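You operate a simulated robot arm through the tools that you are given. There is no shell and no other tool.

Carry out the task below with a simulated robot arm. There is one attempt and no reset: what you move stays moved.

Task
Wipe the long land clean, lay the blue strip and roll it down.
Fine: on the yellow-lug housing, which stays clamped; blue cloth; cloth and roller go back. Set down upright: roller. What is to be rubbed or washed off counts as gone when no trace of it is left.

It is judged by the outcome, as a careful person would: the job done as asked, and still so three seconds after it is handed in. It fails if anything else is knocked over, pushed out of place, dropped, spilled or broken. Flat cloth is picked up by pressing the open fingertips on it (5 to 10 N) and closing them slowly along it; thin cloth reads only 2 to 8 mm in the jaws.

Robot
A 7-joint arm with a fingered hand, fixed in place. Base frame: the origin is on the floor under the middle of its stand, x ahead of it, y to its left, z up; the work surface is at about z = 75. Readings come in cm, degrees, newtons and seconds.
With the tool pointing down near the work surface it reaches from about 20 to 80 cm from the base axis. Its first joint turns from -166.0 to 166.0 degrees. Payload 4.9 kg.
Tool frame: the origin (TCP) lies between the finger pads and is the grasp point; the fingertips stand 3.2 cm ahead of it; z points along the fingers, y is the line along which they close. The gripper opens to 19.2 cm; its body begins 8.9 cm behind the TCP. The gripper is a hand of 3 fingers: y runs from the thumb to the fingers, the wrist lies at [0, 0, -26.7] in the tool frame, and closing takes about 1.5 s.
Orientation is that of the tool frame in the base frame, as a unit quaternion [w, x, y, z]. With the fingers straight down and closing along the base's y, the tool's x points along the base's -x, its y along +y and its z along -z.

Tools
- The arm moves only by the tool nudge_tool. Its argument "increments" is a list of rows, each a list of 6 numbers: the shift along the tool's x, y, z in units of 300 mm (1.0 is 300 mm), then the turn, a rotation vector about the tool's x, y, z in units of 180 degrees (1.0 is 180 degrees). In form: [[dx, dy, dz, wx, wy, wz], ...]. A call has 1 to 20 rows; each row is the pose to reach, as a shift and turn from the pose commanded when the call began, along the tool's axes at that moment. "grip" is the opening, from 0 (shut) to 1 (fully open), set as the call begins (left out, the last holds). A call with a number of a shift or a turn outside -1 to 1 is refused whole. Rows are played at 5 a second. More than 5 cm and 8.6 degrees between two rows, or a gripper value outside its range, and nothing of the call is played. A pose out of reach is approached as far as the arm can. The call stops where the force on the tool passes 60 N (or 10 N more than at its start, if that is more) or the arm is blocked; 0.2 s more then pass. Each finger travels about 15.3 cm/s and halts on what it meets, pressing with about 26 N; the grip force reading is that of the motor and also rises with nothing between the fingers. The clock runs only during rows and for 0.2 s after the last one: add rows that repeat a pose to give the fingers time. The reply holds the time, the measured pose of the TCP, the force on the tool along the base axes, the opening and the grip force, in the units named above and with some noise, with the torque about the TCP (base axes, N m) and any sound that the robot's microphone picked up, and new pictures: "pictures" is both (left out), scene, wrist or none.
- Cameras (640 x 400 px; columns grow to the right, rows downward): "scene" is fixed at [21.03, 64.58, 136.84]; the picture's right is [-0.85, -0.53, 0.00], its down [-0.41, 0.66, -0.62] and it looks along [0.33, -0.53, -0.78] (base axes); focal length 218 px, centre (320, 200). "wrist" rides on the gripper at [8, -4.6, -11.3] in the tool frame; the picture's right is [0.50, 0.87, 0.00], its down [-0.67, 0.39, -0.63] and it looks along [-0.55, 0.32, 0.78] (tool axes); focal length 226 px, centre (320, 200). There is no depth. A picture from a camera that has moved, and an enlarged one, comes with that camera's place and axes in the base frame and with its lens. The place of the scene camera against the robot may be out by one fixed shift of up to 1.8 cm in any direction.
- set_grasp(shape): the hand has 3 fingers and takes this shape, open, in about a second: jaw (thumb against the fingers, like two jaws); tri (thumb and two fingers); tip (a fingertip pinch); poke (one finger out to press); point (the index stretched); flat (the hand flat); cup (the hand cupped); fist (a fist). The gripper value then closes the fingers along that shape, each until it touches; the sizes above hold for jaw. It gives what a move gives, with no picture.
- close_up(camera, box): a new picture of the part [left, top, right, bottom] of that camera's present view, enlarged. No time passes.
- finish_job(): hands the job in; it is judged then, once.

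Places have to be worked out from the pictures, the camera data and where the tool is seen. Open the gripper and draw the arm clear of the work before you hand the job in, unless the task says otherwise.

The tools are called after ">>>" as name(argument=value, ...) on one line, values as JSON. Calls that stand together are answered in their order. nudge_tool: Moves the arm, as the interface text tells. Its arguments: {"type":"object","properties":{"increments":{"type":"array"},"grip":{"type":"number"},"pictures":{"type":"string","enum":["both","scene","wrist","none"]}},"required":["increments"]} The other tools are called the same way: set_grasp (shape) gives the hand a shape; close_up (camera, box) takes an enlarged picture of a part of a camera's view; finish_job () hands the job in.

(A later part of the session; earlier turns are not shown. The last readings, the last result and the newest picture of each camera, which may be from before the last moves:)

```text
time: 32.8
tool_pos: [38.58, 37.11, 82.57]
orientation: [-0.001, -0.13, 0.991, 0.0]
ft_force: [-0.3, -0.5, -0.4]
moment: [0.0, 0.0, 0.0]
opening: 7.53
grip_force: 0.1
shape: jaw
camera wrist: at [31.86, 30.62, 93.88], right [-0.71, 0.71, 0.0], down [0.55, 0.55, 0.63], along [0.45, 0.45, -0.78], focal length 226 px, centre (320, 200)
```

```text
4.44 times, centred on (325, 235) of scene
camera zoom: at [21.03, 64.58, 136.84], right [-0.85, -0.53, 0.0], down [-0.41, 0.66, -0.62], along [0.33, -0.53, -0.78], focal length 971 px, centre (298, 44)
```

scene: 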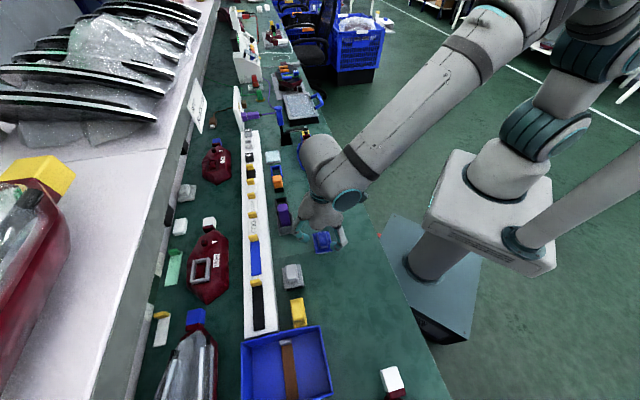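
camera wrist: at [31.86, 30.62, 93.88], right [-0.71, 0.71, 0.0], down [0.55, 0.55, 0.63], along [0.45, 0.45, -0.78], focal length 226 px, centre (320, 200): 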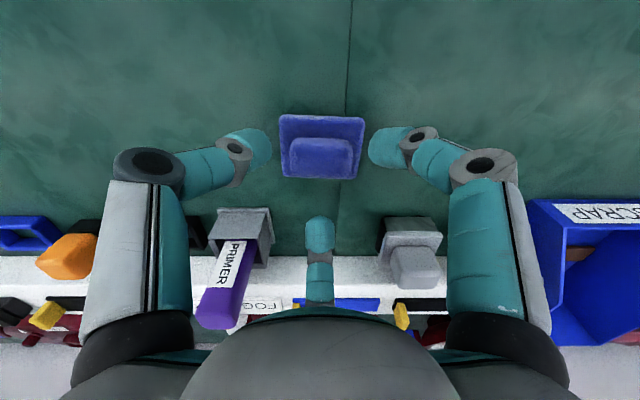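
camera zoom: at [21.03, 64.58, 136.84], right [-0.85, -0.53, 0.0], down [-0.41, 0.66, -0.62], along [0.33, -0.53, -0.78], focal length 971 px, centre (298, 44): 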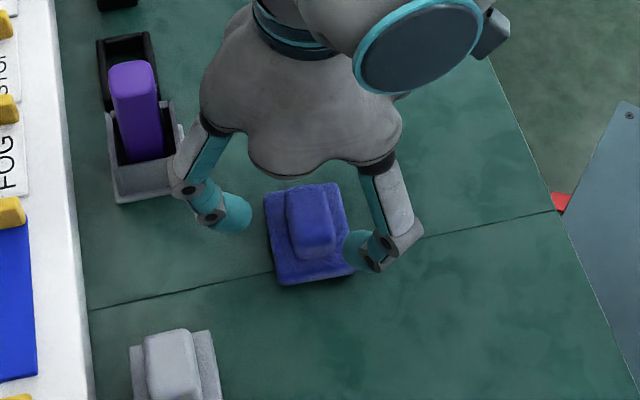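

The knob sits centred between the three fingers with room all round. I lower to about z 79.5 in small steps and read the force.

>>> nudge_tool(increments=[[0, 0.002, 0.025, 0, 0, 0], [0, 0.002, 0.05, 0, 0, 0], [0, 0.002, 0.075, 0, 0, 0], [0, 0.002, 0.1, 0, 0, 0], [0, 0.002, 0.1, 0, 0, 0]], pictures="wrist")

>>> close_up(camera="scene", box=[270, 190, 380, 280])

```text
time: 34.0
tool_pos: [38.5, 37.2, 79.49]
orientation: [0.0, -0.13, 0.992, -0.001]
ft_force: [0.3, 0.4, 0.7]
moment: [0.02, 0.02, -0.03]
opening: 7.54
grip_force: 0.1
shape: jaw
camera wrist: at [31.75, 30.77, 90.87], right [-0.71, 0.71, 0.0], down [0.55, 0.55, 0.63], along [0.45, 0.45, -0.78], focal length 226 px, centre (320, 200)
```

wrist: 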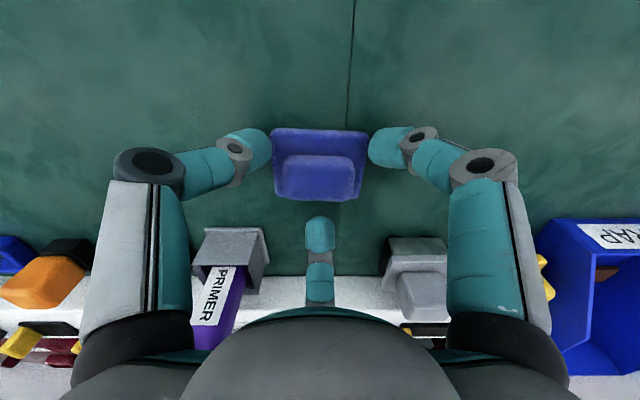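

```text
4.44 times, centred on (325, 235) of scene
camera zoom: at [21.03, 64.58, 136.84], right [-0.85, -0.53, 0.0], down [-0.41, 0.66, -0.62], along [0.33, -0.53, -0.78], focal length 971 px, centre (298, 44)
```

zoom: 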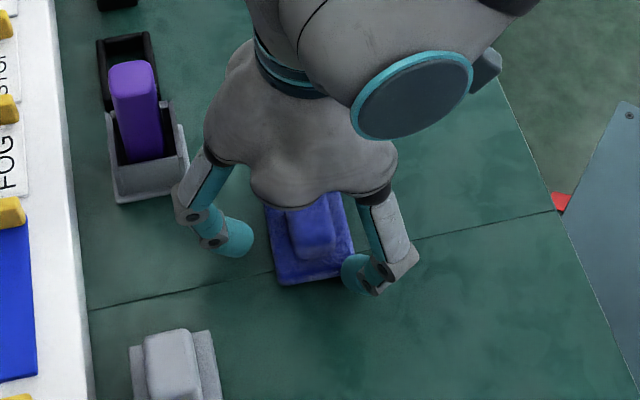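

No contact yet, and the tips are at knob mid-height. I lower another 0.15 cm and close on the knob.

>>> nudge_tool(increments=[[0, 0, 0.005, 0, 0, 0], [0, 0, 0.005, 0, 0, 0], [0, 0, 0.005, 0, 0, 0], [0, 0, 0.005, 0, 0, 0], [0, 0, 0.005, 0, 0, 0], [0, 0, 0.005, 0, 0, 0], [0, 0, 0.005, 0, 0, 0], [0, 0, 0.005, 0, 0, 0]], grip=0.05, pictures="both")

>>> close_up(camera="wrist", box=[250, 100, 390, 240])

>>> close_up(camera="scene", box=[270, 190, 380, 280])

```text
time: 35.8
tool_pos: [38.47, 37.4, 79.5]
orientation: [0.001, -0.13, 0.991, 0.0]
ft_force: [5.1, 3.0, 10.4]
moment: [-0.22, -0.14, 0.2]
opening: 5.62
grip_force: 26.2
shape: jaw
camera wrist: at [31.78, 30.8, 90.76], right [-0.71, 0.71, 0.0], down [0.55, 0.55, 0.63], along [0.45, 0.45, -0.77], focal length 226 px, centre (320, 200)
```

scene: 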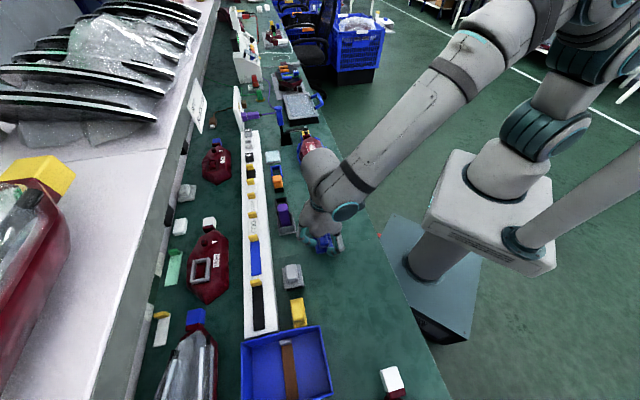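
wrist: 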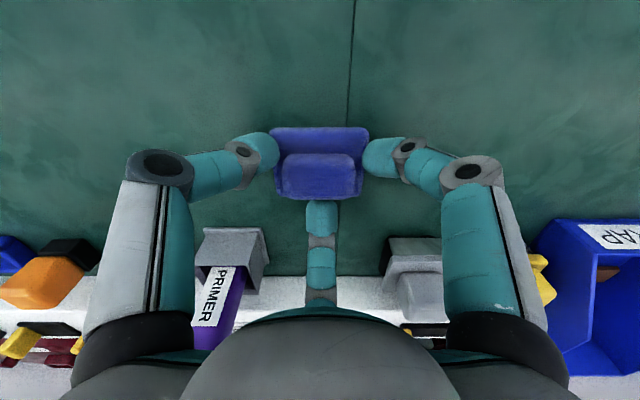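

```text
2.86 times, centred on (320, 170) of wrist
camera zoom: at [31.78, 30.8, 90.76], right [-0.71, 0.71, 0.0], down [0.55, 0.55, 0.63], along [0.45, 0.45, -0.77], focal length 646 px, centre (320, 286)
```

zoom: 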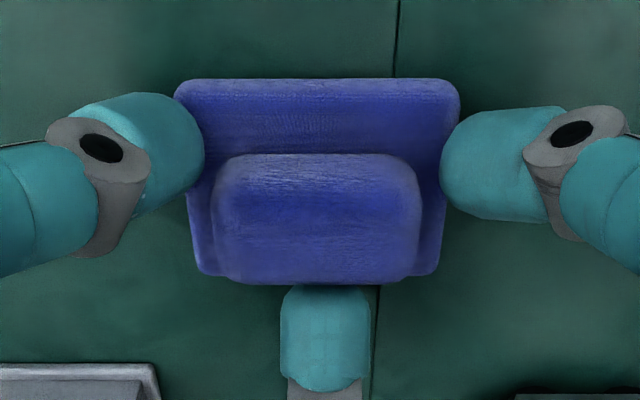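

```text
4.44 times, centred on (325, 235) of scene
camera zoom: at [21.03, 64.58, 136.84], right [-0.85, -0.53, 0.0], down [-0.41, 0.66, -0.62], along [0.33, -0.53, -0.78], focal length 971 px, centre (298, 44)
```

zoom: 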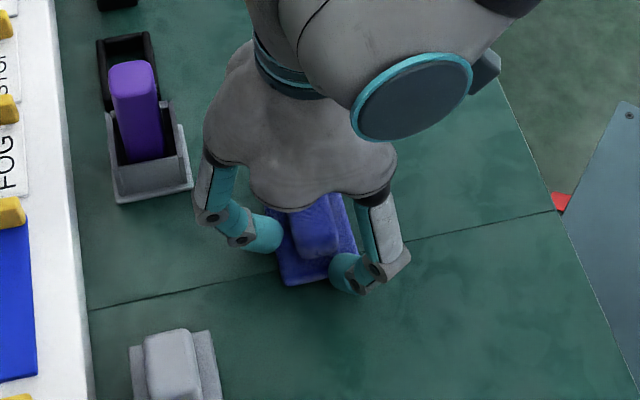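

The grip reads 26 N at 5.6 cm, with the two near fingers on the knob's corners and the third behind it. I lift 3 cm to see whether the cloth comes along.

>>> nudge_tool(increments=[[0, 0, -0.02, 0, 0, 0], [0, 0, -0.05, 0, 0, 0], [0, 0, -0.08, 0, 0, 0], [0, 0, -0.1, 0, 0, 0], [0, 0, -0.1, 0, 0, 0]], pictures="both")

>>> close_up(camera="scene", box=[270, 190, 380, 280])

>>> close_up(camera="wrist", box=[250, 100, 390, 240])

```text
time: 37.0
tool_pos: [38.33, 37.29, 82.34]
orientation: [0.0, -0.131, 0.991, 0.0]
ft_force: [-0.4, 0.5, -0.3]
moment: [-0.02, 0.02, 0.05]
opening: 5.38
grip_force: 25.9
shape: jaw
camera wrist: at [31.74, 30.76, 93.68], right [-0.71, 0.71, 0.0], down [0.55, 0.55, 0.63], along [0.45, 0.45, -0.78], focal length 226 px, centre (320, 200)
```

scene: 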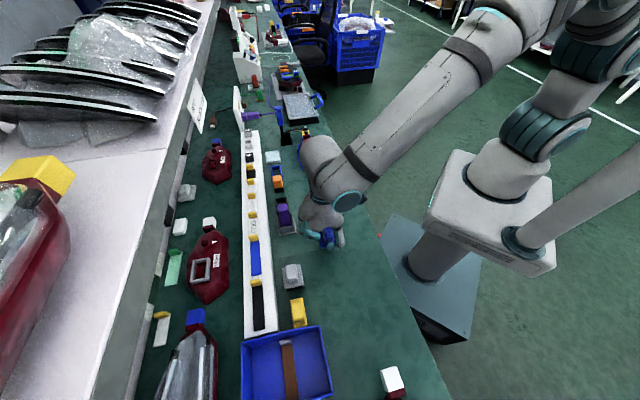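
wrist: 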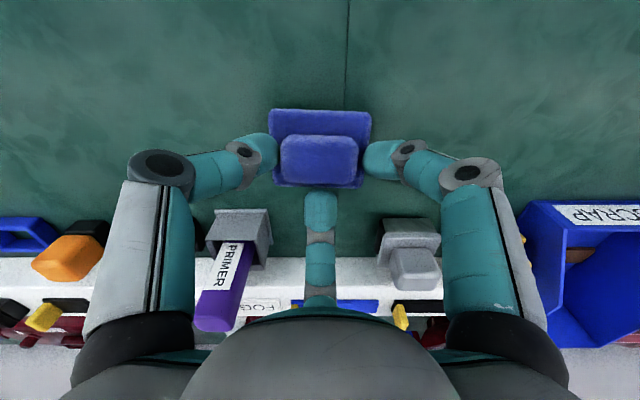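

```text
4.44 times, centred on (325, 235) of scene
camera zoom: at [21.03, 64.58, 136.84], right [-0.85, -0.53, 0.0], down [-0.41, 0.66, -0.62], along [0.33, -0.53, -0.78], focal length 971 px, centre (298, 44)
```

zoom: 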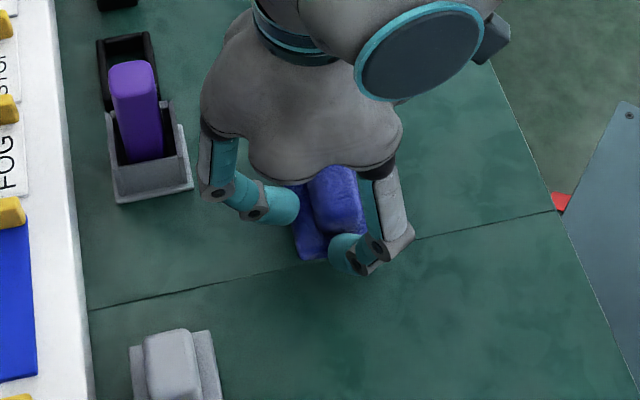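

```text
2.86 times, centred on (320, 170) of wrist
camera zoom: at [31.74, 30.76, 93.68], right [-0.71, 0.71, 0.0], down [0.55, 0.55, 0.63], along [0.45, 0.45, -0.78], focal length 646 px, centre (320, 286)
```

zoom: 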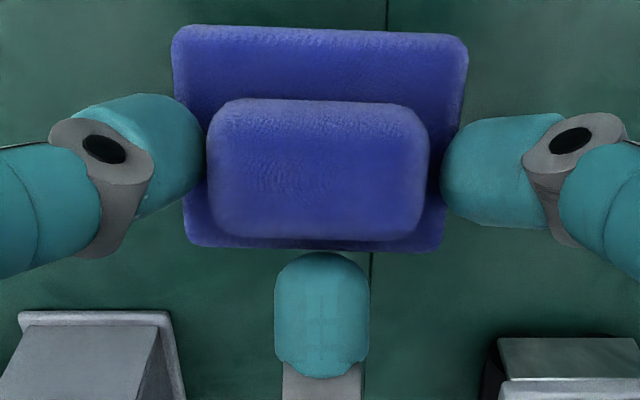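

The cloth came up and is now held squarely by its ends, sitting about 1.7 cm toward the robot from the hand axis and nearly level. I lift to z 94 and carry it along the free front of the bench toward the housing.

>>> nudge_tool(increments=[[0, 0, -0.13, 0, 0, 0], [0, 0, -0.26, 0, 0, 0], [0, 0, -0.39, 0, 0, 0], [-0.067, -0.115, -0.39, 0, 0, 0], [-0.133, -0.231, -0.39, 0, 0, 0], [-0.2, -0.346, -0.39, 0, 0, 0], [-0.267, -0.462, -0.39, 0, 0, 0], [-0.333, -0.577, -0.39, 0, 0, 0], [-0.4, -0.693, -0.39, 0, 0, 0], [-0.467, -0.809, -0.39, 0, 0, 0], [-0.533, -0.924, -0.39, 0, 0, 0], [-0.533, -0.924, -0.39, 0, 0, 0]], pictures="both")

>>> close_up(camera="wrist", box=[180, 100, 460, 310])

```text
time: 39.6
tool_pos: [61.04, 14.46, 94.17]
orientation: [-0.001, -0.13, 0.991, -0.001]
ft_force: [-1.1, -0.2, 0.5]
moment: [-0.02, -0.01, -0.01]
opening: 4.84
grip_force: 25.6
shape: jaw
camera wrist: at [54.42, 8.07, 105.48], right [-0.71, 0.71, 0.0], down [0.55, 0.55, 0.63], along [0.45, 0.45, -0.78], focal length 226 px, centre (320, 200)
```

scene: 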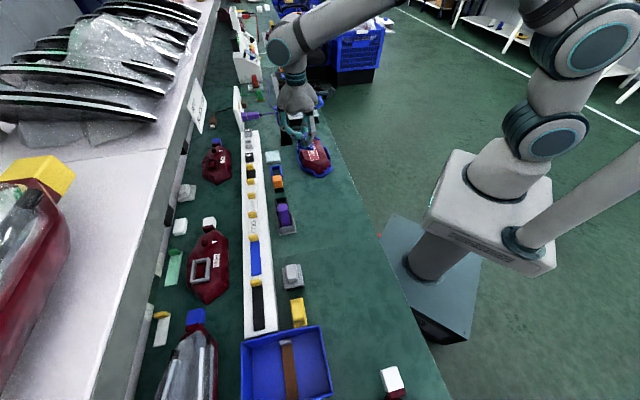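
wrist: 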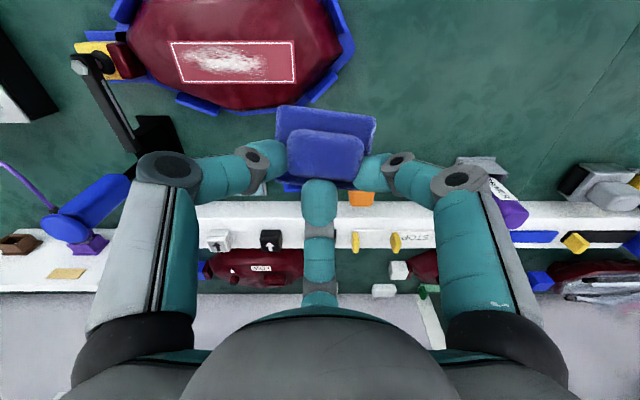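

```text
1.90 times, centred on (320, 205) of wrist
camera zoom: at [54.42, 8.07, 105.48], right [-0.71, 0.71, 0.0], down [0.55, 0.55, 0.63], along [0.45, 0.45, -0.78], focal length 431 px, centre (320, 190)
```

zoom: 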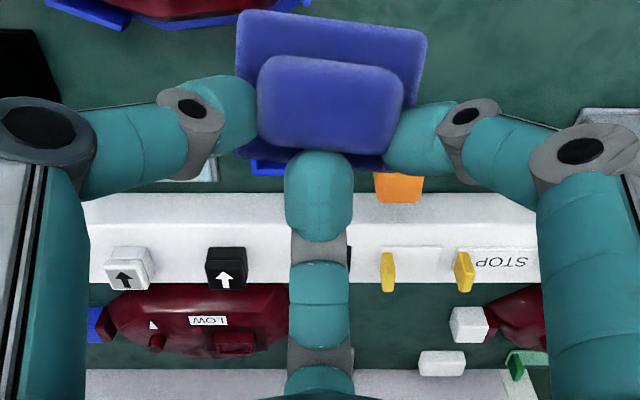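

The land is now in plain view, square to the camera. The cloth has turned a few degrees in the grip, so I look closely at how it is held before going on.

>>> close_up(camera="wrist", box=[250, 90, 400, 230])

>>> close_up(camera="scene", box=[265, 90, 345, 180])

>>> close_up(camera="wrist", box=[120, 0, 380, 130])

```text
2.86 times, centred on (325, 160) of wrist
camera zoom: at [54.42, 8.07, 105.48], right [-0.71, 0.71, 0.0], down [0.55, 0.55, 0.63], along [0.45, 0.45, -0.78], focal length 646 px, centre (306, 314)
```

zoom: 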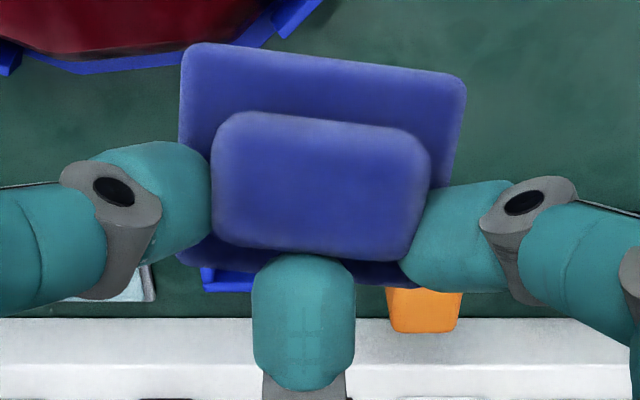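

```text
4.44 times, centred on (305, 135) of scene
camera zoom: at [21.03, 64.58, 136.84], right [-0.85, -0.53, 0.0], down [-0.41, 0.66, -0.62], along [0.33, -0.53, -0.78], focal length 971 px, centre (387, 489)
```

zoom: 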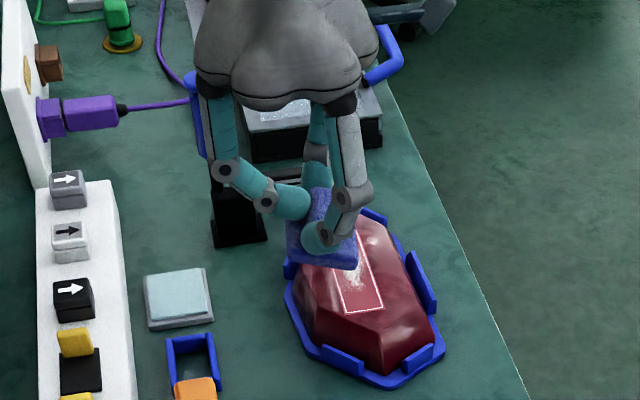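

```text
2.46 times, centred on (250, 65) of wrist
camera zoom: at [54.42, 8.07, 105.48], right [-0.71, 0.71, 0.0], down [0.55, 0.55, 0.63], along [0.45, 0.45, -0.78], focal length 556 px, centre (492, 532)
```

zoom: 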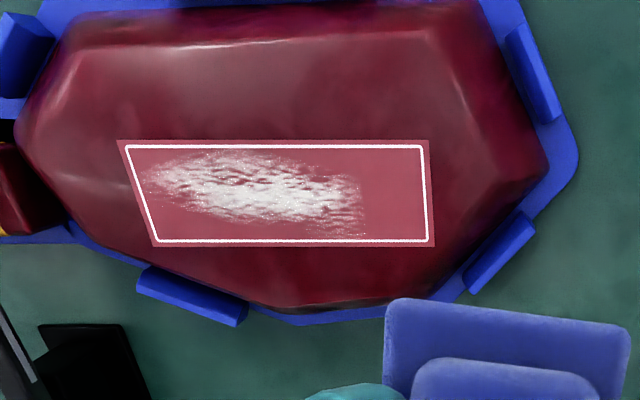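

The third finger is slowly pushing the knob out between the other two. I set the grip command to about 2.3 cm so that this finger backs off while the two end fingers keep squeezing.

>>> nudge_tool(increments=[[0, 0, 0, 0, 0, 0], [0, 0, 0, 0, 0, 0], [0, 0, 0, 0, 0, 0]], grip=0.12, pictures="wrist")

>>> close_up(camera="wrist", box=[250, 90, 400, 230])

```text
time: 40.4
tool_pos: [61.07, 14.52, 94.21]
orientation: [0.0, -0.131, 0.991, 0.0]
ft_force: [0.3, -0.5, 0.4]
moment: [0.01, 0.0, 0.01]
opening: 4.86
grip_force: 26.2
shape: jaw
camera wrist: at [54.39, 8.1, 105.48], right [-0.71, 0.71, 0.0], down [0.55, 0.55, 0.63], along [0.45, 0.45, -0.78], focal length 226 px, centre (320, 200)
```

wrist: 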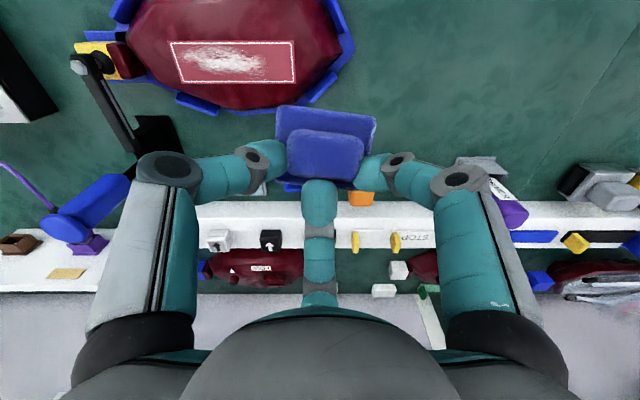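

```text
2.86 times, centred on (325, 160) of wrist
camera zoom: at [54.39, 8.1, 105.48], right [-0.71, 0.71, 0.0], down [0.55, 0.55, 0.63], along [0.45, 0.45, -0.78], focal length 646 px, centre (306, 314)
```

zoom: 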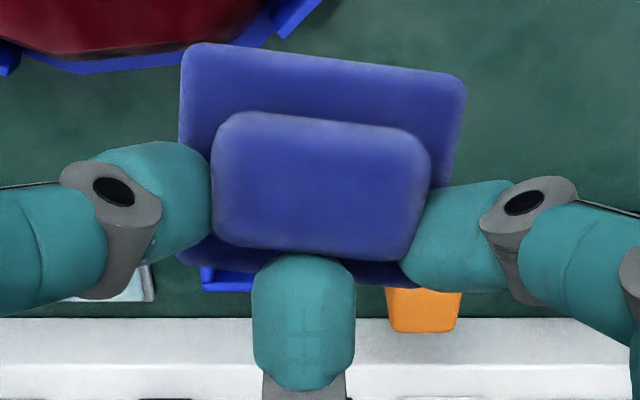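

The hold has settled: no further movement in the last second. Land corners read U −47.4…−35.6, V 46.2…49.6, at about z 78.2. I bring the pad over the end of the land nearest me and descend to about 1 cm above it.

>>> nudge_tool(increments=[[-0.008, -0.113, 0, 0, 0, 0], [-0.0165, -0.2253, 0, 0, 0, 0], [-0.0165, -0.2253, 0.1, 0, 0, 0], [-0.0165, -0.2253, 0.2, 0, 0, 0], [-0.0165, -0.2253, 0.28, 0, 0, 0], [-0.0165, -0.2253, 0.335, 0, 0, 0], [-0.0165, -0.2253, 0.335, 0, 0, 0]], pictures="both")

>>> close_up(camera="wrist", box=[180, 60, 420, 230])

>>> close_up(camera="scene", box=[265, 90, 345, 190])

```text
time: 42.0
tool_pos: [63.27, 8.15, 83.97]
orientation: [0.001, -0.13, 0.992, 0.001]
ft_force: [1.0, 1.2, 4.3]
moment: [-0.04, 0.13, 0.01]
opening: 4.84
grip_force: 26.2
shape: jaw
camera wrist: at [56.63, 1.71, 95.41], right [-0.71, 0.71, 0.0], down [0.55, 0.55, 0.63], along [0.45, 0.45, -0.77], focal length 226 px, centre (320, 200)
```

scene: 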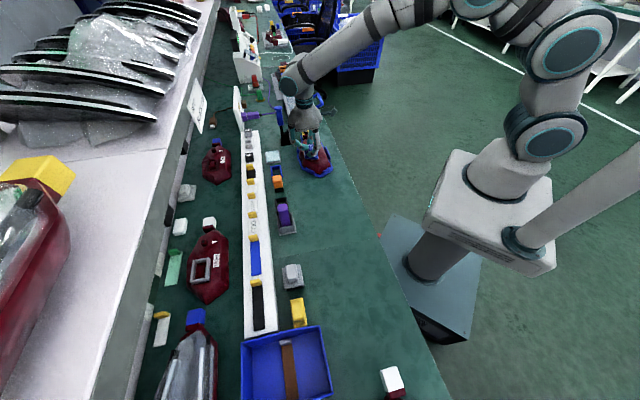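
wrist: 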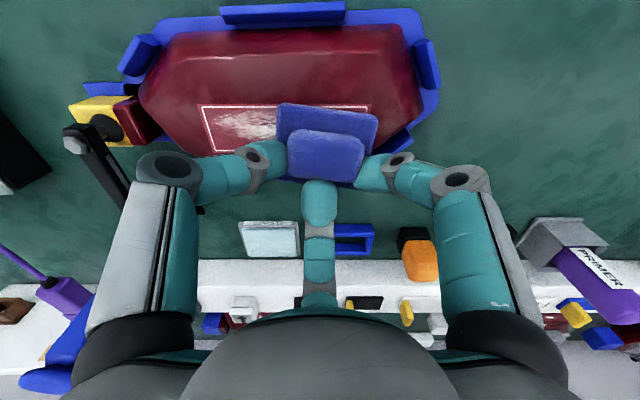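

```text
2.35 times, centred on (300, 145) of wrist
camera zoom: at [56.63, 1.71, 95.41], right [-0.71, 0.71, 0.0], down [0.55, 0.55, 0.63], along [0.45, 0.45, -0.77], focal length 532 px, centre (367, 329)
```

zoom: 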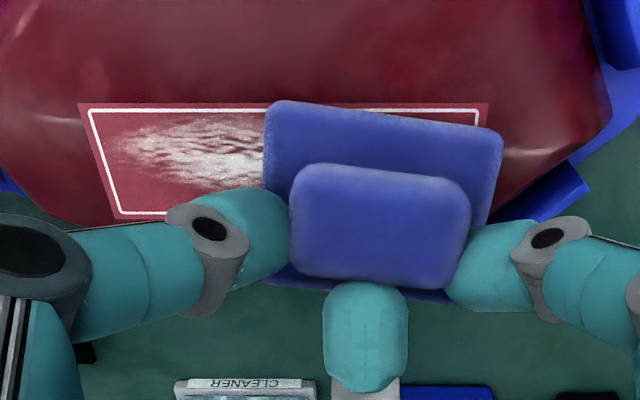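

```text
4.00 times, centred on (305, 140) of scene
camera zoom: at [21.03, 64.58, 136.84], right [-0.85, -0.53, 0.0], down [-0.41, 0.66, -0.62], along [0.33, -0.53, -0.78], focal length 874 px, centre (380, 440)
```

zoom: 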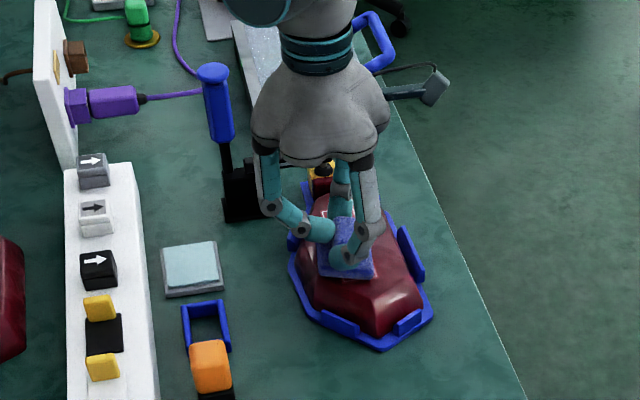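

Contact came at TCP z ≈ 84 with 4 N, so the land lies near z 79.4, and re-measured it spans U −46.9…−35.5, V 46.15…49.4. I move 1.1 cm toward the robot to cover its full width, press slightly and make a first slow stroke toward the lug end.

>>> nudge_tool(increments=[[0.0144, -0.0083, 0, 0, 0, 0], [0.0401, -0.0039, 0.003, 0, 0, 0], [0.0234, -0.0328, 0.003, 0, 0, 0], [0.0068, -0.0616, 0.003, 0, 0, 0], [-0.0099, -0.0905, 0.003, 0, 0, 0], [-0.0266, -0.1194, 0.003, 0, 0, 0], [-0.0433, -0.1482, 0.003, 0, 0, 0], [-0.0583, -0.1742, 0.003, 0, 0, 0]], pictures="both")

>>> close_up(camera="wrist", box=[180, 60, 460, 230])

>>> close_up(camera="scene", box=[265, 100, 345, 190])

```text
time: 43.8
tool_pos: [66.38, 3.66, 83.96]
orientation: [0.0, -0.13, 0.992, 0.0]
ft_force: [-1.0, 0.5, 2.1]
moment: [-0.09, 0.07, -0.09]
opening: 4.88
grip_force: 26.0
shape: jaw
camera wrist: at [59.65, -2.87, 95.31], right [-0.71, 0.71, 0.0], down [0.55, 0.55, 0.63], along [0.45, 0.45, -0.78], focal length 226 px, centre (320, 200)
```

scene: 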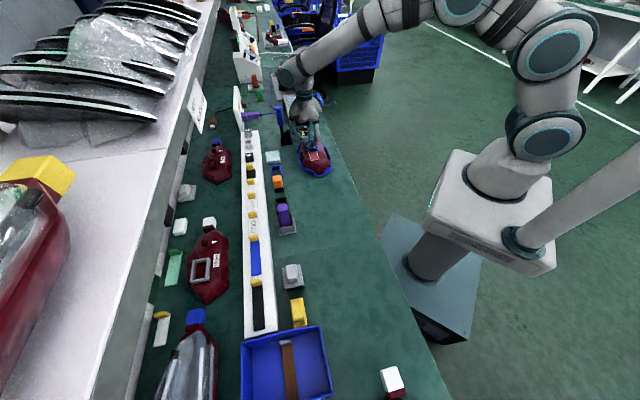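
wrist: 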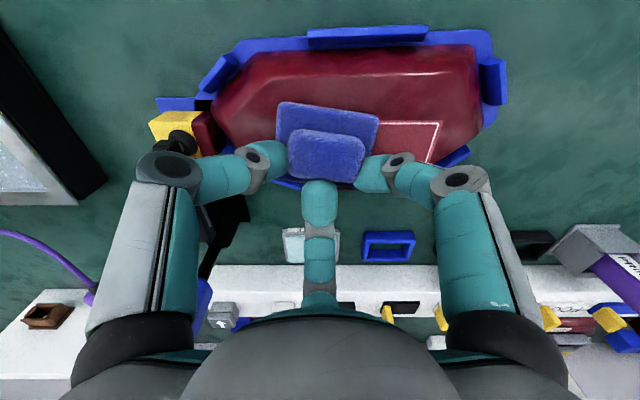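

```text
2.29 times, centred on (320, 145) of wrist
camera zoom: at [59.65, -2.87, 95.31], right [-0.71, 0.71, 0.0], down [0.55, 0.55, 0.63], along [0.45, 0.45, -0.78], focal length 517 px, centre (320, 326)
```

zoom: 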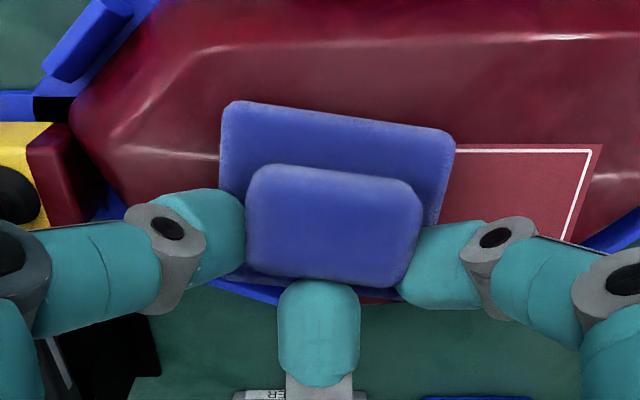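

```text
4.44 times, centred on (305, 145) of scene
camera zoom: at [21.03, 64.58, 136.84], right [-0.85, -0.53, 0.0], down [-0.41, 0.66, -0.62], along [0.33, -0.53, -0.78], focal length 971 px, centre (387, 444)
```

zoom: 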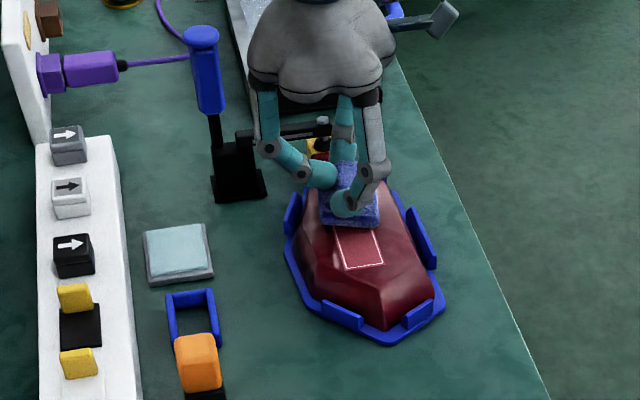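

The wiped part behind the pad already looks clean, with 2 N of pressure and the thumb clear of the clamp. I press slightly harder and make full-length strokes with small side offsets, ending at the near end.

>>> nudge_tool(increments=[[0.0063, 0.031, 0.0025, 0, 0, 0], [0.0185, 0.0586, 0.0025, 0, 0, 0], [0.0335, 0.0846, 0.0025, 0, 0, 0], [0.0485, 0.1106, 0.0025, 0, 0, 0], [0.0635, 0.1366, 0.0025, 0, 0, 0], [0.0801, 0.1655, 0.0025, 0, 0, 0], [0.1003, 0.1538, 0.0025, 0, 0, 0], [0.0866, 0.1232, 0.0025, 0, 0, 0], [0.0716, 0.0972, 0.0025, 0, 0, 0], [0.0566, 0.0712, 0.0025, 0, 0, 0], [0.0416, 0.0453, 0.0025, 0, 0, 0], [0.0266, 0.0193, 0.0025, 0, 0, 0], [0.0116, -0.0067, 0.0025, 0, 0, 0], [0, 0, 0.0025, 0, 0, 0], [0.0167, 0.0289, 0.0025, 0, 0, 0], [0.0333, 0.0577, 0.0025, 0, 0, 0], [0.05, 0.0866, 0.0025, 0, 0, 0], [0.0667, 0.1155, 0.0025, 0, 0, 0], [0.0883, 0.153, 0.0025, 0, 0, 0]], pictures="both")

>>> close_up(camera="wrist", box=[160, 60, 440, 230])

```text
time: 47.8
tool_pos: [62.56, 7.49, 83.96]
orientation: [0.001, -0.131, 0.991, -0.001]
ft_force: [1.1, -0.7, 3.1]
moment: [-0.15, 0.03, 0.07]
opening: 4.86
grip_force: 26.3
shape: jaw
camera wrist: at [55.84, 0.91, 95.2], right [-0.71, 0.71, 0.0], down [0.55, 0.55, 0.63], along [0.45, 0.45, -0.78], focal length 226 px, centre (320, 200)
```

scene: 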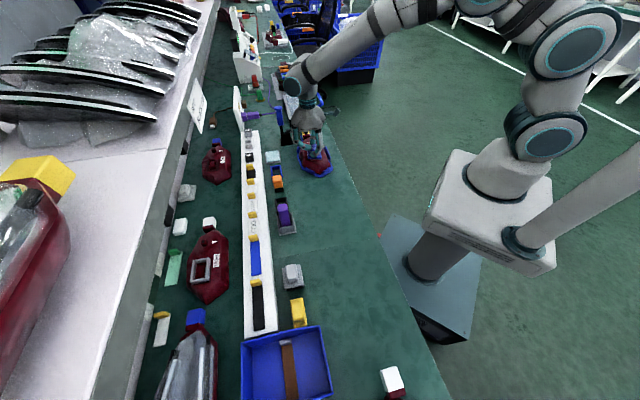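
wrist: 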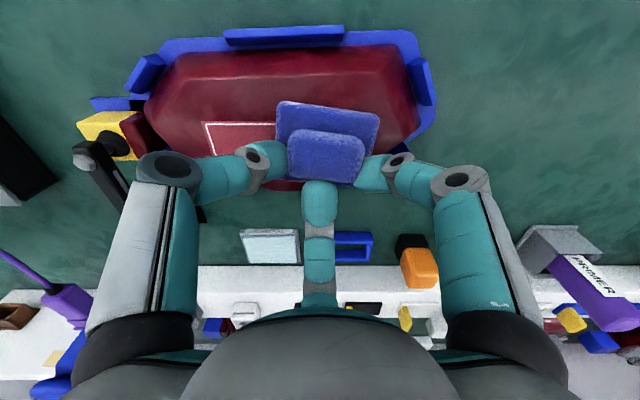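

```text
2.29 times, centred on (300, 145) of wrist
camera zoom: at [55.84, 0.91, 95.2], right [-0.71, 0.71, 0.0], down [0.55, 0.55, 0.63], along [0.45, 0.45, -0.78], focal length 517 px, centre (366, 326)
```

zoom: 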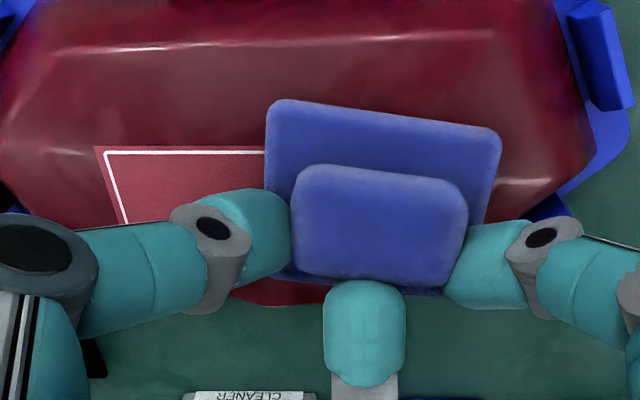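

The visible part of the land is clean. I lift off and step aside to see the whole land.

>>> nudge_tool(increments=[[0, 0, -0.1, 0, 0, 0], [0, 0, -0.2, 0, 0, 0], [0, 0, -0.34, 0, 0, 0], [-0.0036, 0.127, -0.34, 0, 0, 0], [-0.0072, 0.2543, -0.34, 0, 0, 0], [-0.0072, 0.2543, -0.34, 0, 0, 0]], pictures="both")

>>> close_up(camera="wrist", box=[140, 10, 320, 120])

>>> close_up(camera="wrist", box=[250, 90, 400, 230])

```text
time: 49.2
tool_pos: [60.86, 14.72, 94.15]
orientation: [0.001, -0.131, 0.991, 0.0]
ft_force: [0.0, -0.2, -0.5]
moment: [0.04, 0.0, -0.02]
opening: 4.85
grip_force: 25.9
shape: jaw
camera wrist: at [54.18, 8.28, 105.38], right [-0.71, 0.71, 0.0], down [0.55, 0.55, 0.63], along [0.45, 0.45, -0.78], focal length 226 px, centre (320, 200)
```

scene: 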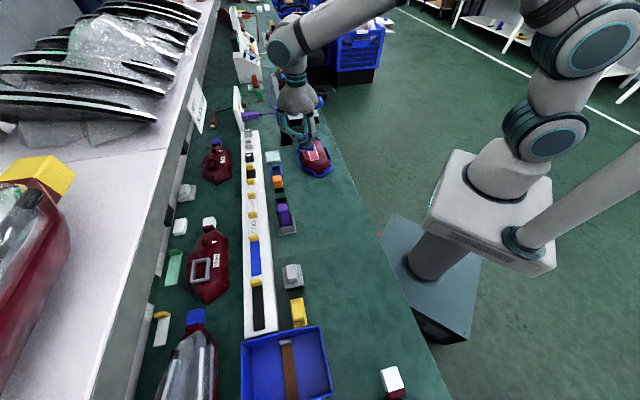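
wrist: 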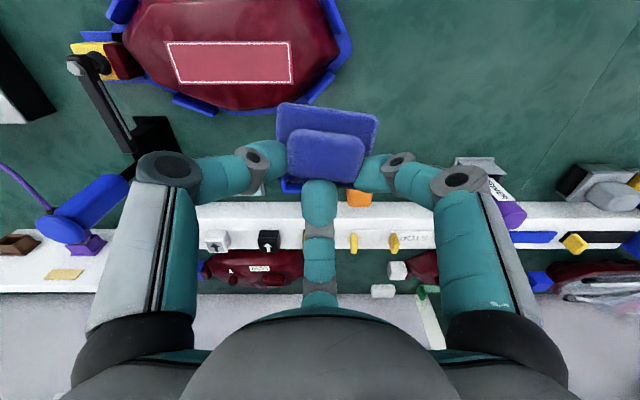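

```text
3.56 times, centred on (230, 65) of wrist
camera zoom: at [54.18, 8.28, 105.38], right [-0.71, 0.71, 0.0], down [0.55, 0.55, 0.63], along [0.45, 0.45, -0.78], focal length 804 px, centre (640, 680)
```

zoom: 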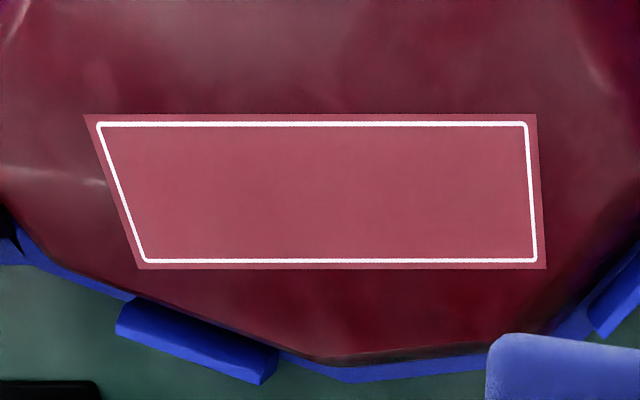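

```text
2.86 times, centred on (325, 160) of wrist
camera zoom: at [54.18, 8.28, 105.38], right [-0.71, 0.71, 0.0], down [0.55, 0.55, 0.63], along [0.45, 0.45, -0.78], focal length 646 px, centre (306, 314)
```

zoom: 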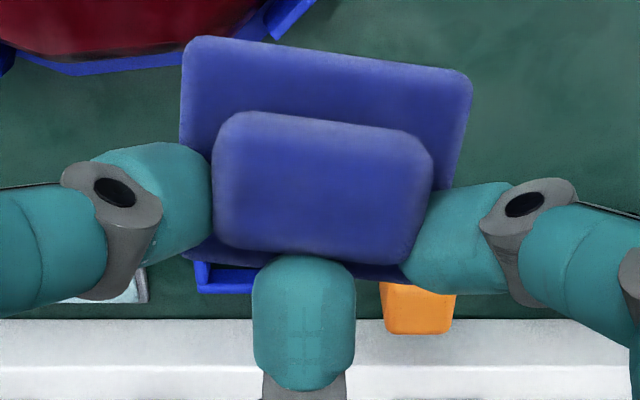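

The land looks wholly clean. I check at higher zoom for any faint trace before putting the cloth away.

>>> close_up(camera="wrist", box=[160, 35, 230, 90])

>>> close_up(camera="wrist", box=[225, 35, 300, 90])

>>> close_up(camera="scene", box=[295, 135, 335, 180])

```text
7.27 times, centred on (195, 62) of wrist
camera zoom: at [54.18, 8.28, 105.38], right [-0.71, 0.71, 0.0], down [0.55, 0.55, 0.63], along [0.45, 0.45, -0.78], focal length 1644 px, centre (1229, 1200)
```

zoom: 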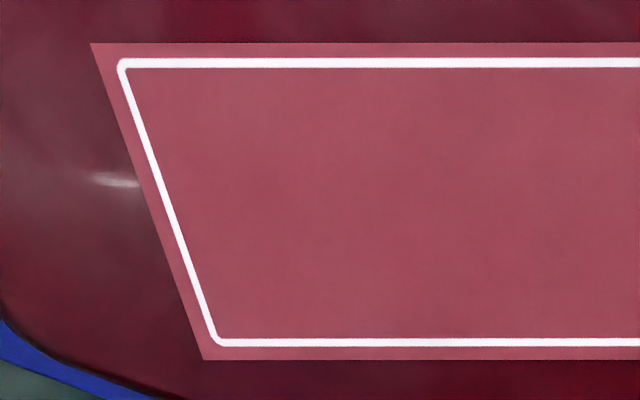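

```text
7.27 times, centred on (262, 62) of wrist
camera zoom: at [54.18, 8.28, 105.38], right [-0.71, 0.71, 0.0], down [0.55, 0.55, 0.63], along [0.45, 0.45, -0.78], focal length 1644 px, centre (738, 1200)
```

zoom: 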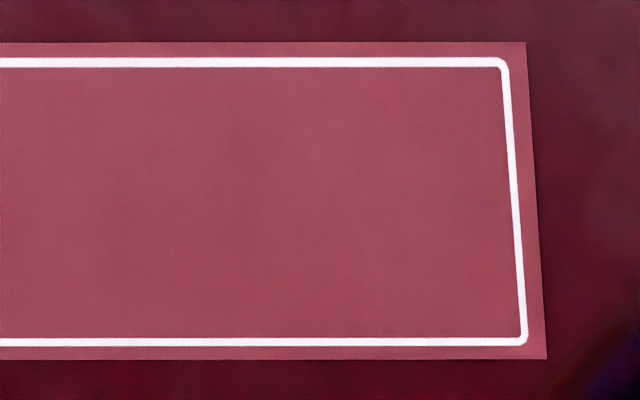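

```text
8.89 times, centred on (315, 158) of scene
camera zoom: at [21.03, 64.58, 136.84], right [-0.85, -0.53, 0.0], down [-0.41, 0.66, -0.62], along [0.33, -0.53, -0.78], focal length 1943 px, centre (364, 578)
```

zoom: 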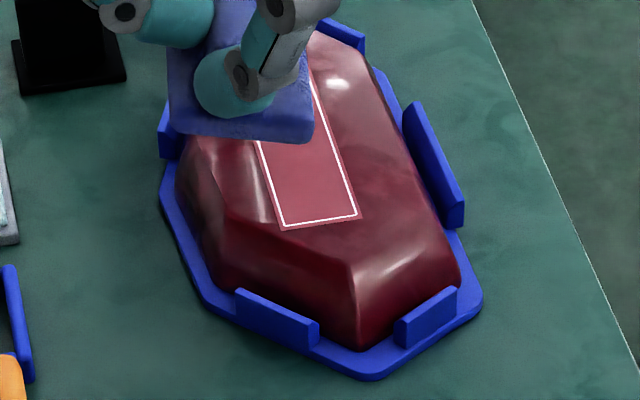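

No trace is left. I now carry the cloth back along the front of the bench, turning 6.6° to square it, to a spot in front of its slot (V ≈ 57). From there I can push it home.

>>> nudge_tool(increments=[[0.046, 0.123, 0, 0, 0, -0.005], [0.092, 0.246, 0, 0, 0, -0.01], [0.138, 0.369, 0, 0, 0, -0.015], [0.184, 0.492, 0, 0, 0, -0.02], [0.23, 0.615, 0, 0, 0, -0.025], [0.276, 0.738, 0, 0, 0, -0.03], [0.322, 0.861, 0, 0, 0, -0.035], [0.37, 0.99, 0, 0, 0, -0.0367], [0.37, 0.99, 0, 0, 0, -0.0367]], pictures="both")

>>> close_up(camera="wrist", box=[220, 80, 420, 230])

```text
time: 51.2
tool_pos: [42.32, 40.65, 94.15]
orientation: [0.0, -0.187, 0.982, 0.0]
ft_force: [-0.4, -0.1, -0.1]
moment: [0.04, 0.01, 0.01]
opening: 4.85
grip_force: 26.0
shape: jaw
camera wrist: at [36.53, 33.54, 105.49], right [-0.78, 0.62, 0.0], down [0.48, 0.61, 0.63], along [0.39, 0.49, -0.78], focal length 226 px, centre (320, 200)
```

scene: 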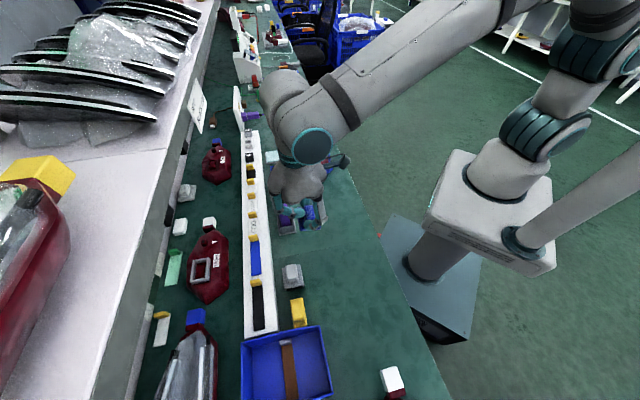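
wrist: 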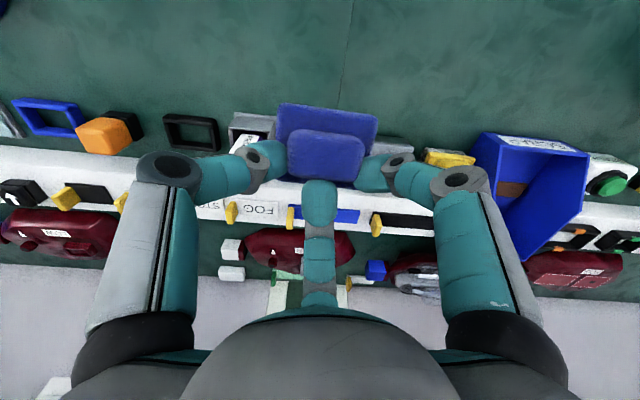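

```text
2.67 times, centred on (320, 155) of wrist
camera zoom: at [36.53, 33.54, 105.49], right [-0.78, 0.62, 0.0], down [0.48, 0.61, 0.63], along [0.39, 0.49, -0.78], focal length 603 px, centre (320, 320)
```

zoom: 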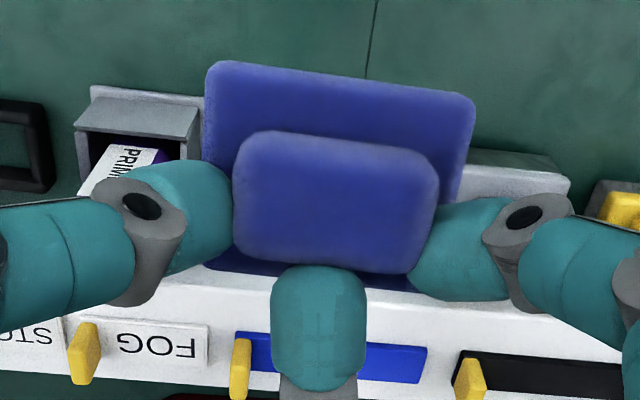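

The pad is square with the rack and in line with its slot. I shift 0.25 cm along the rack and lower to about 1.5 cm above the bench.

>>> nudge_tool(increments=[[0.0033, 0.0077, 0.1, 0, 0, 0], [0.0033, 0.0077, 0.2, 0, 0, 0], [0.0033, 0.0077, 0.3, 0, 0, 0], [0.0033, 0.0077, 0.4, 0, 0, 0], [0.0033, 0.0077, 0.435, 0, 0, 0], [0.0033, 0.0077, 0.435, 0, 0, 0]], pictures="both")

>>> close_up(camera="wrist", box=[200, 80, 440, 250])

>>> close_up(camera="scene", box=[260, 180, 360, 280])

```text
time: 52.6
tool_pos: [42.31, 40.94, 81.01]
orientation: [0.0, -0.187, 0.982, -0.001]
ft_force: [0.3, 0.0, -0.9]
moment: [0.01, 0.0, 0.01]
opening: 4.86
grip_force: 25.8
shape: jaw
camera wrist: at [36.38, 33.67, 92.39], right [-0.78, 0.62, 0.0], down [0.48, 0.61, 0.63], along [0.39, 0.49, -0.78], focal length 226 px, centre (320, 200)
```

scene: 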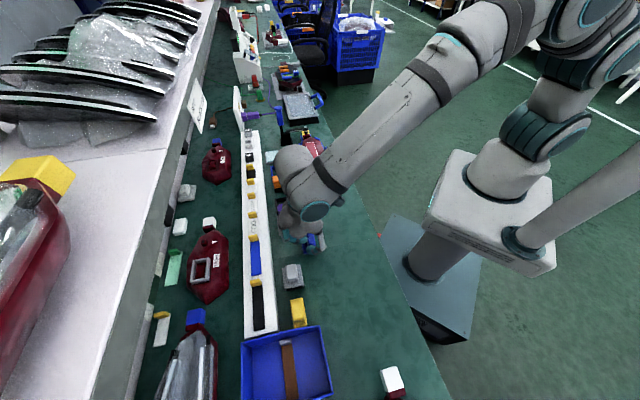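
wrist: 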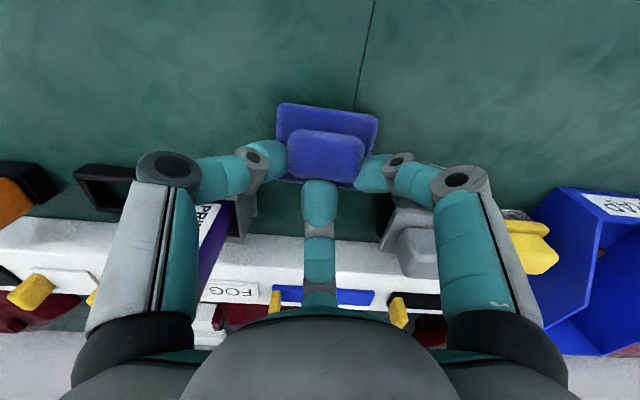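

```text
2.35 times, centred on (320, 165) of wrist
camera zoom: at [36.38, 33.67, 92.39], right [-0.78, 0.62, 0.0], down [0.48, 0.61, 0.63], along [0.39, 0.49, -0.78], focal length 532 px, centre (320, 282)
```

zoom: 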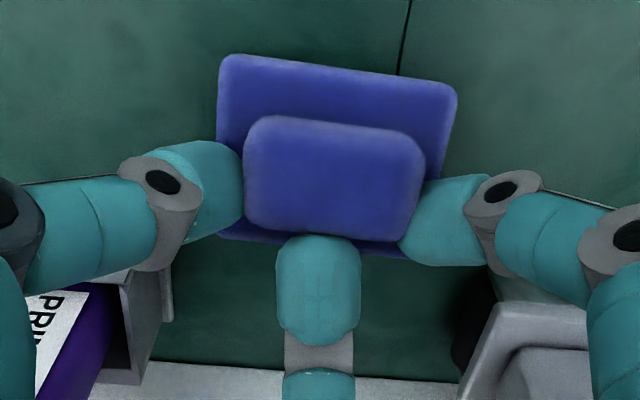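

```text
4.00 times, centred on (310, 230) of scene
camera zoom: at [21.03, 64.58, 136.84], right [-0.85, -0.53, 0.0], down [-0.41, 0.66, -0.62], along [0.33, -0.53, -0.78], focal length 874 px, centre (360, 80)
```

zoom: 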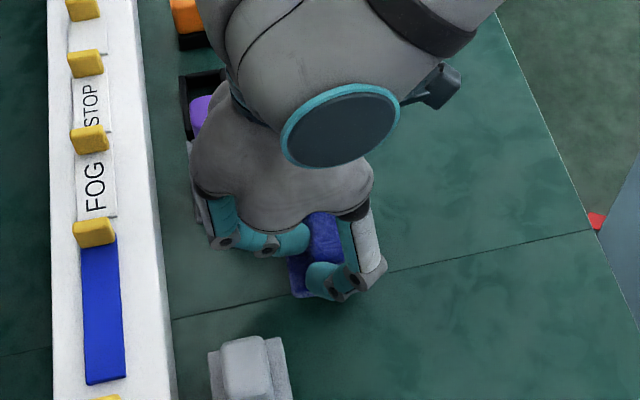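

All clear on both sides. I lower until the pad touches the bench, watching the force.

>>> nudge_tool(increments=[[0, 0, 0.015, 0, 0, 0], [0, 0, 0.03, 0, 0, 0], [0, 0, 0.042, 0, 0, 0], [0, 0, 0.042, 0, 0, 0]], pictures="none")

```text
time: 53.6
tool_pos: [42.37, 40.94, 79.87]
orientation: [0.002, -0.188, 0.982, 0.001]
ft_force: [3.7, 4.0, 8.3]
moment: [-0.17, 0.01, 0.1]
opening: 4.87
grip_force: 25.6
shape: jaw
```

The pad is on the bench with 8 N. I open to about 6.8 cm without moving, then rise.

>>> nudge_tool(increments=[[0, 0, 0, 0, 0, 0], [0, 0, 0, 0, 0, 0], [0, 0, 0, 0, 0, 0], [0, 0, 0, 0, 0, 0]], grip=0.35, pictures="wrist")

>>> close_up(camera="scene", box=[260, 180, 360, 280])

```text
time: 54.6
tool_pos: [42.02, 40.77, 79.83]
orientation: [0.0, -0.188, 0.982, 0.0]
ft_force: [0.1, -0.9, 0.1]
moment: [0.03, 0.0, -0.03]
opening: 6.7
grip_force: 0.0
shape: jaw
camera wrist: at [36.32, 33.61, 91.03], right [-0.78, 0.62, 0.0], down [0.48, 0.61, 0.63], along [0.39, 0.49, -0.78], focal length 226 px, centre (320, 200)
```

wrist: 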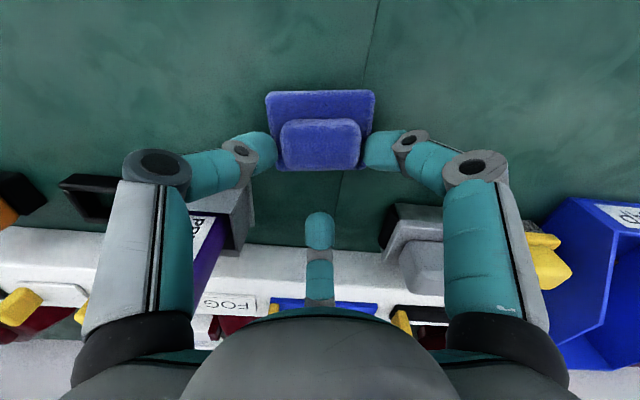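

```text
4.00 times, centred on (310, 230) of scene
camera zoom: at [21.03, 64.58, 136.84], right [-0.85, -0.53, 0.0], down [-0.41, 0.66, -0.62], along [0.33, -0.53, -0.78], focal length 874 px, centre (360, 80)
```

zoom: 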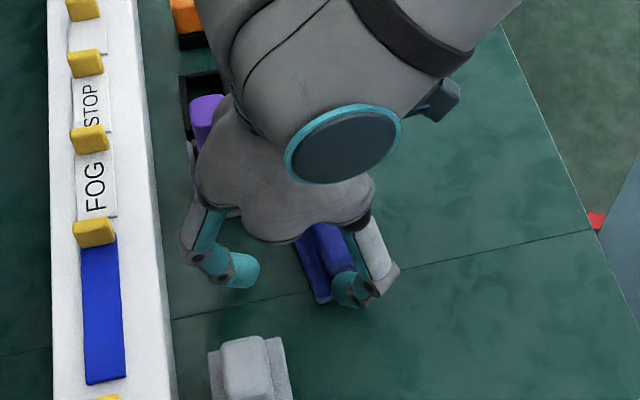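

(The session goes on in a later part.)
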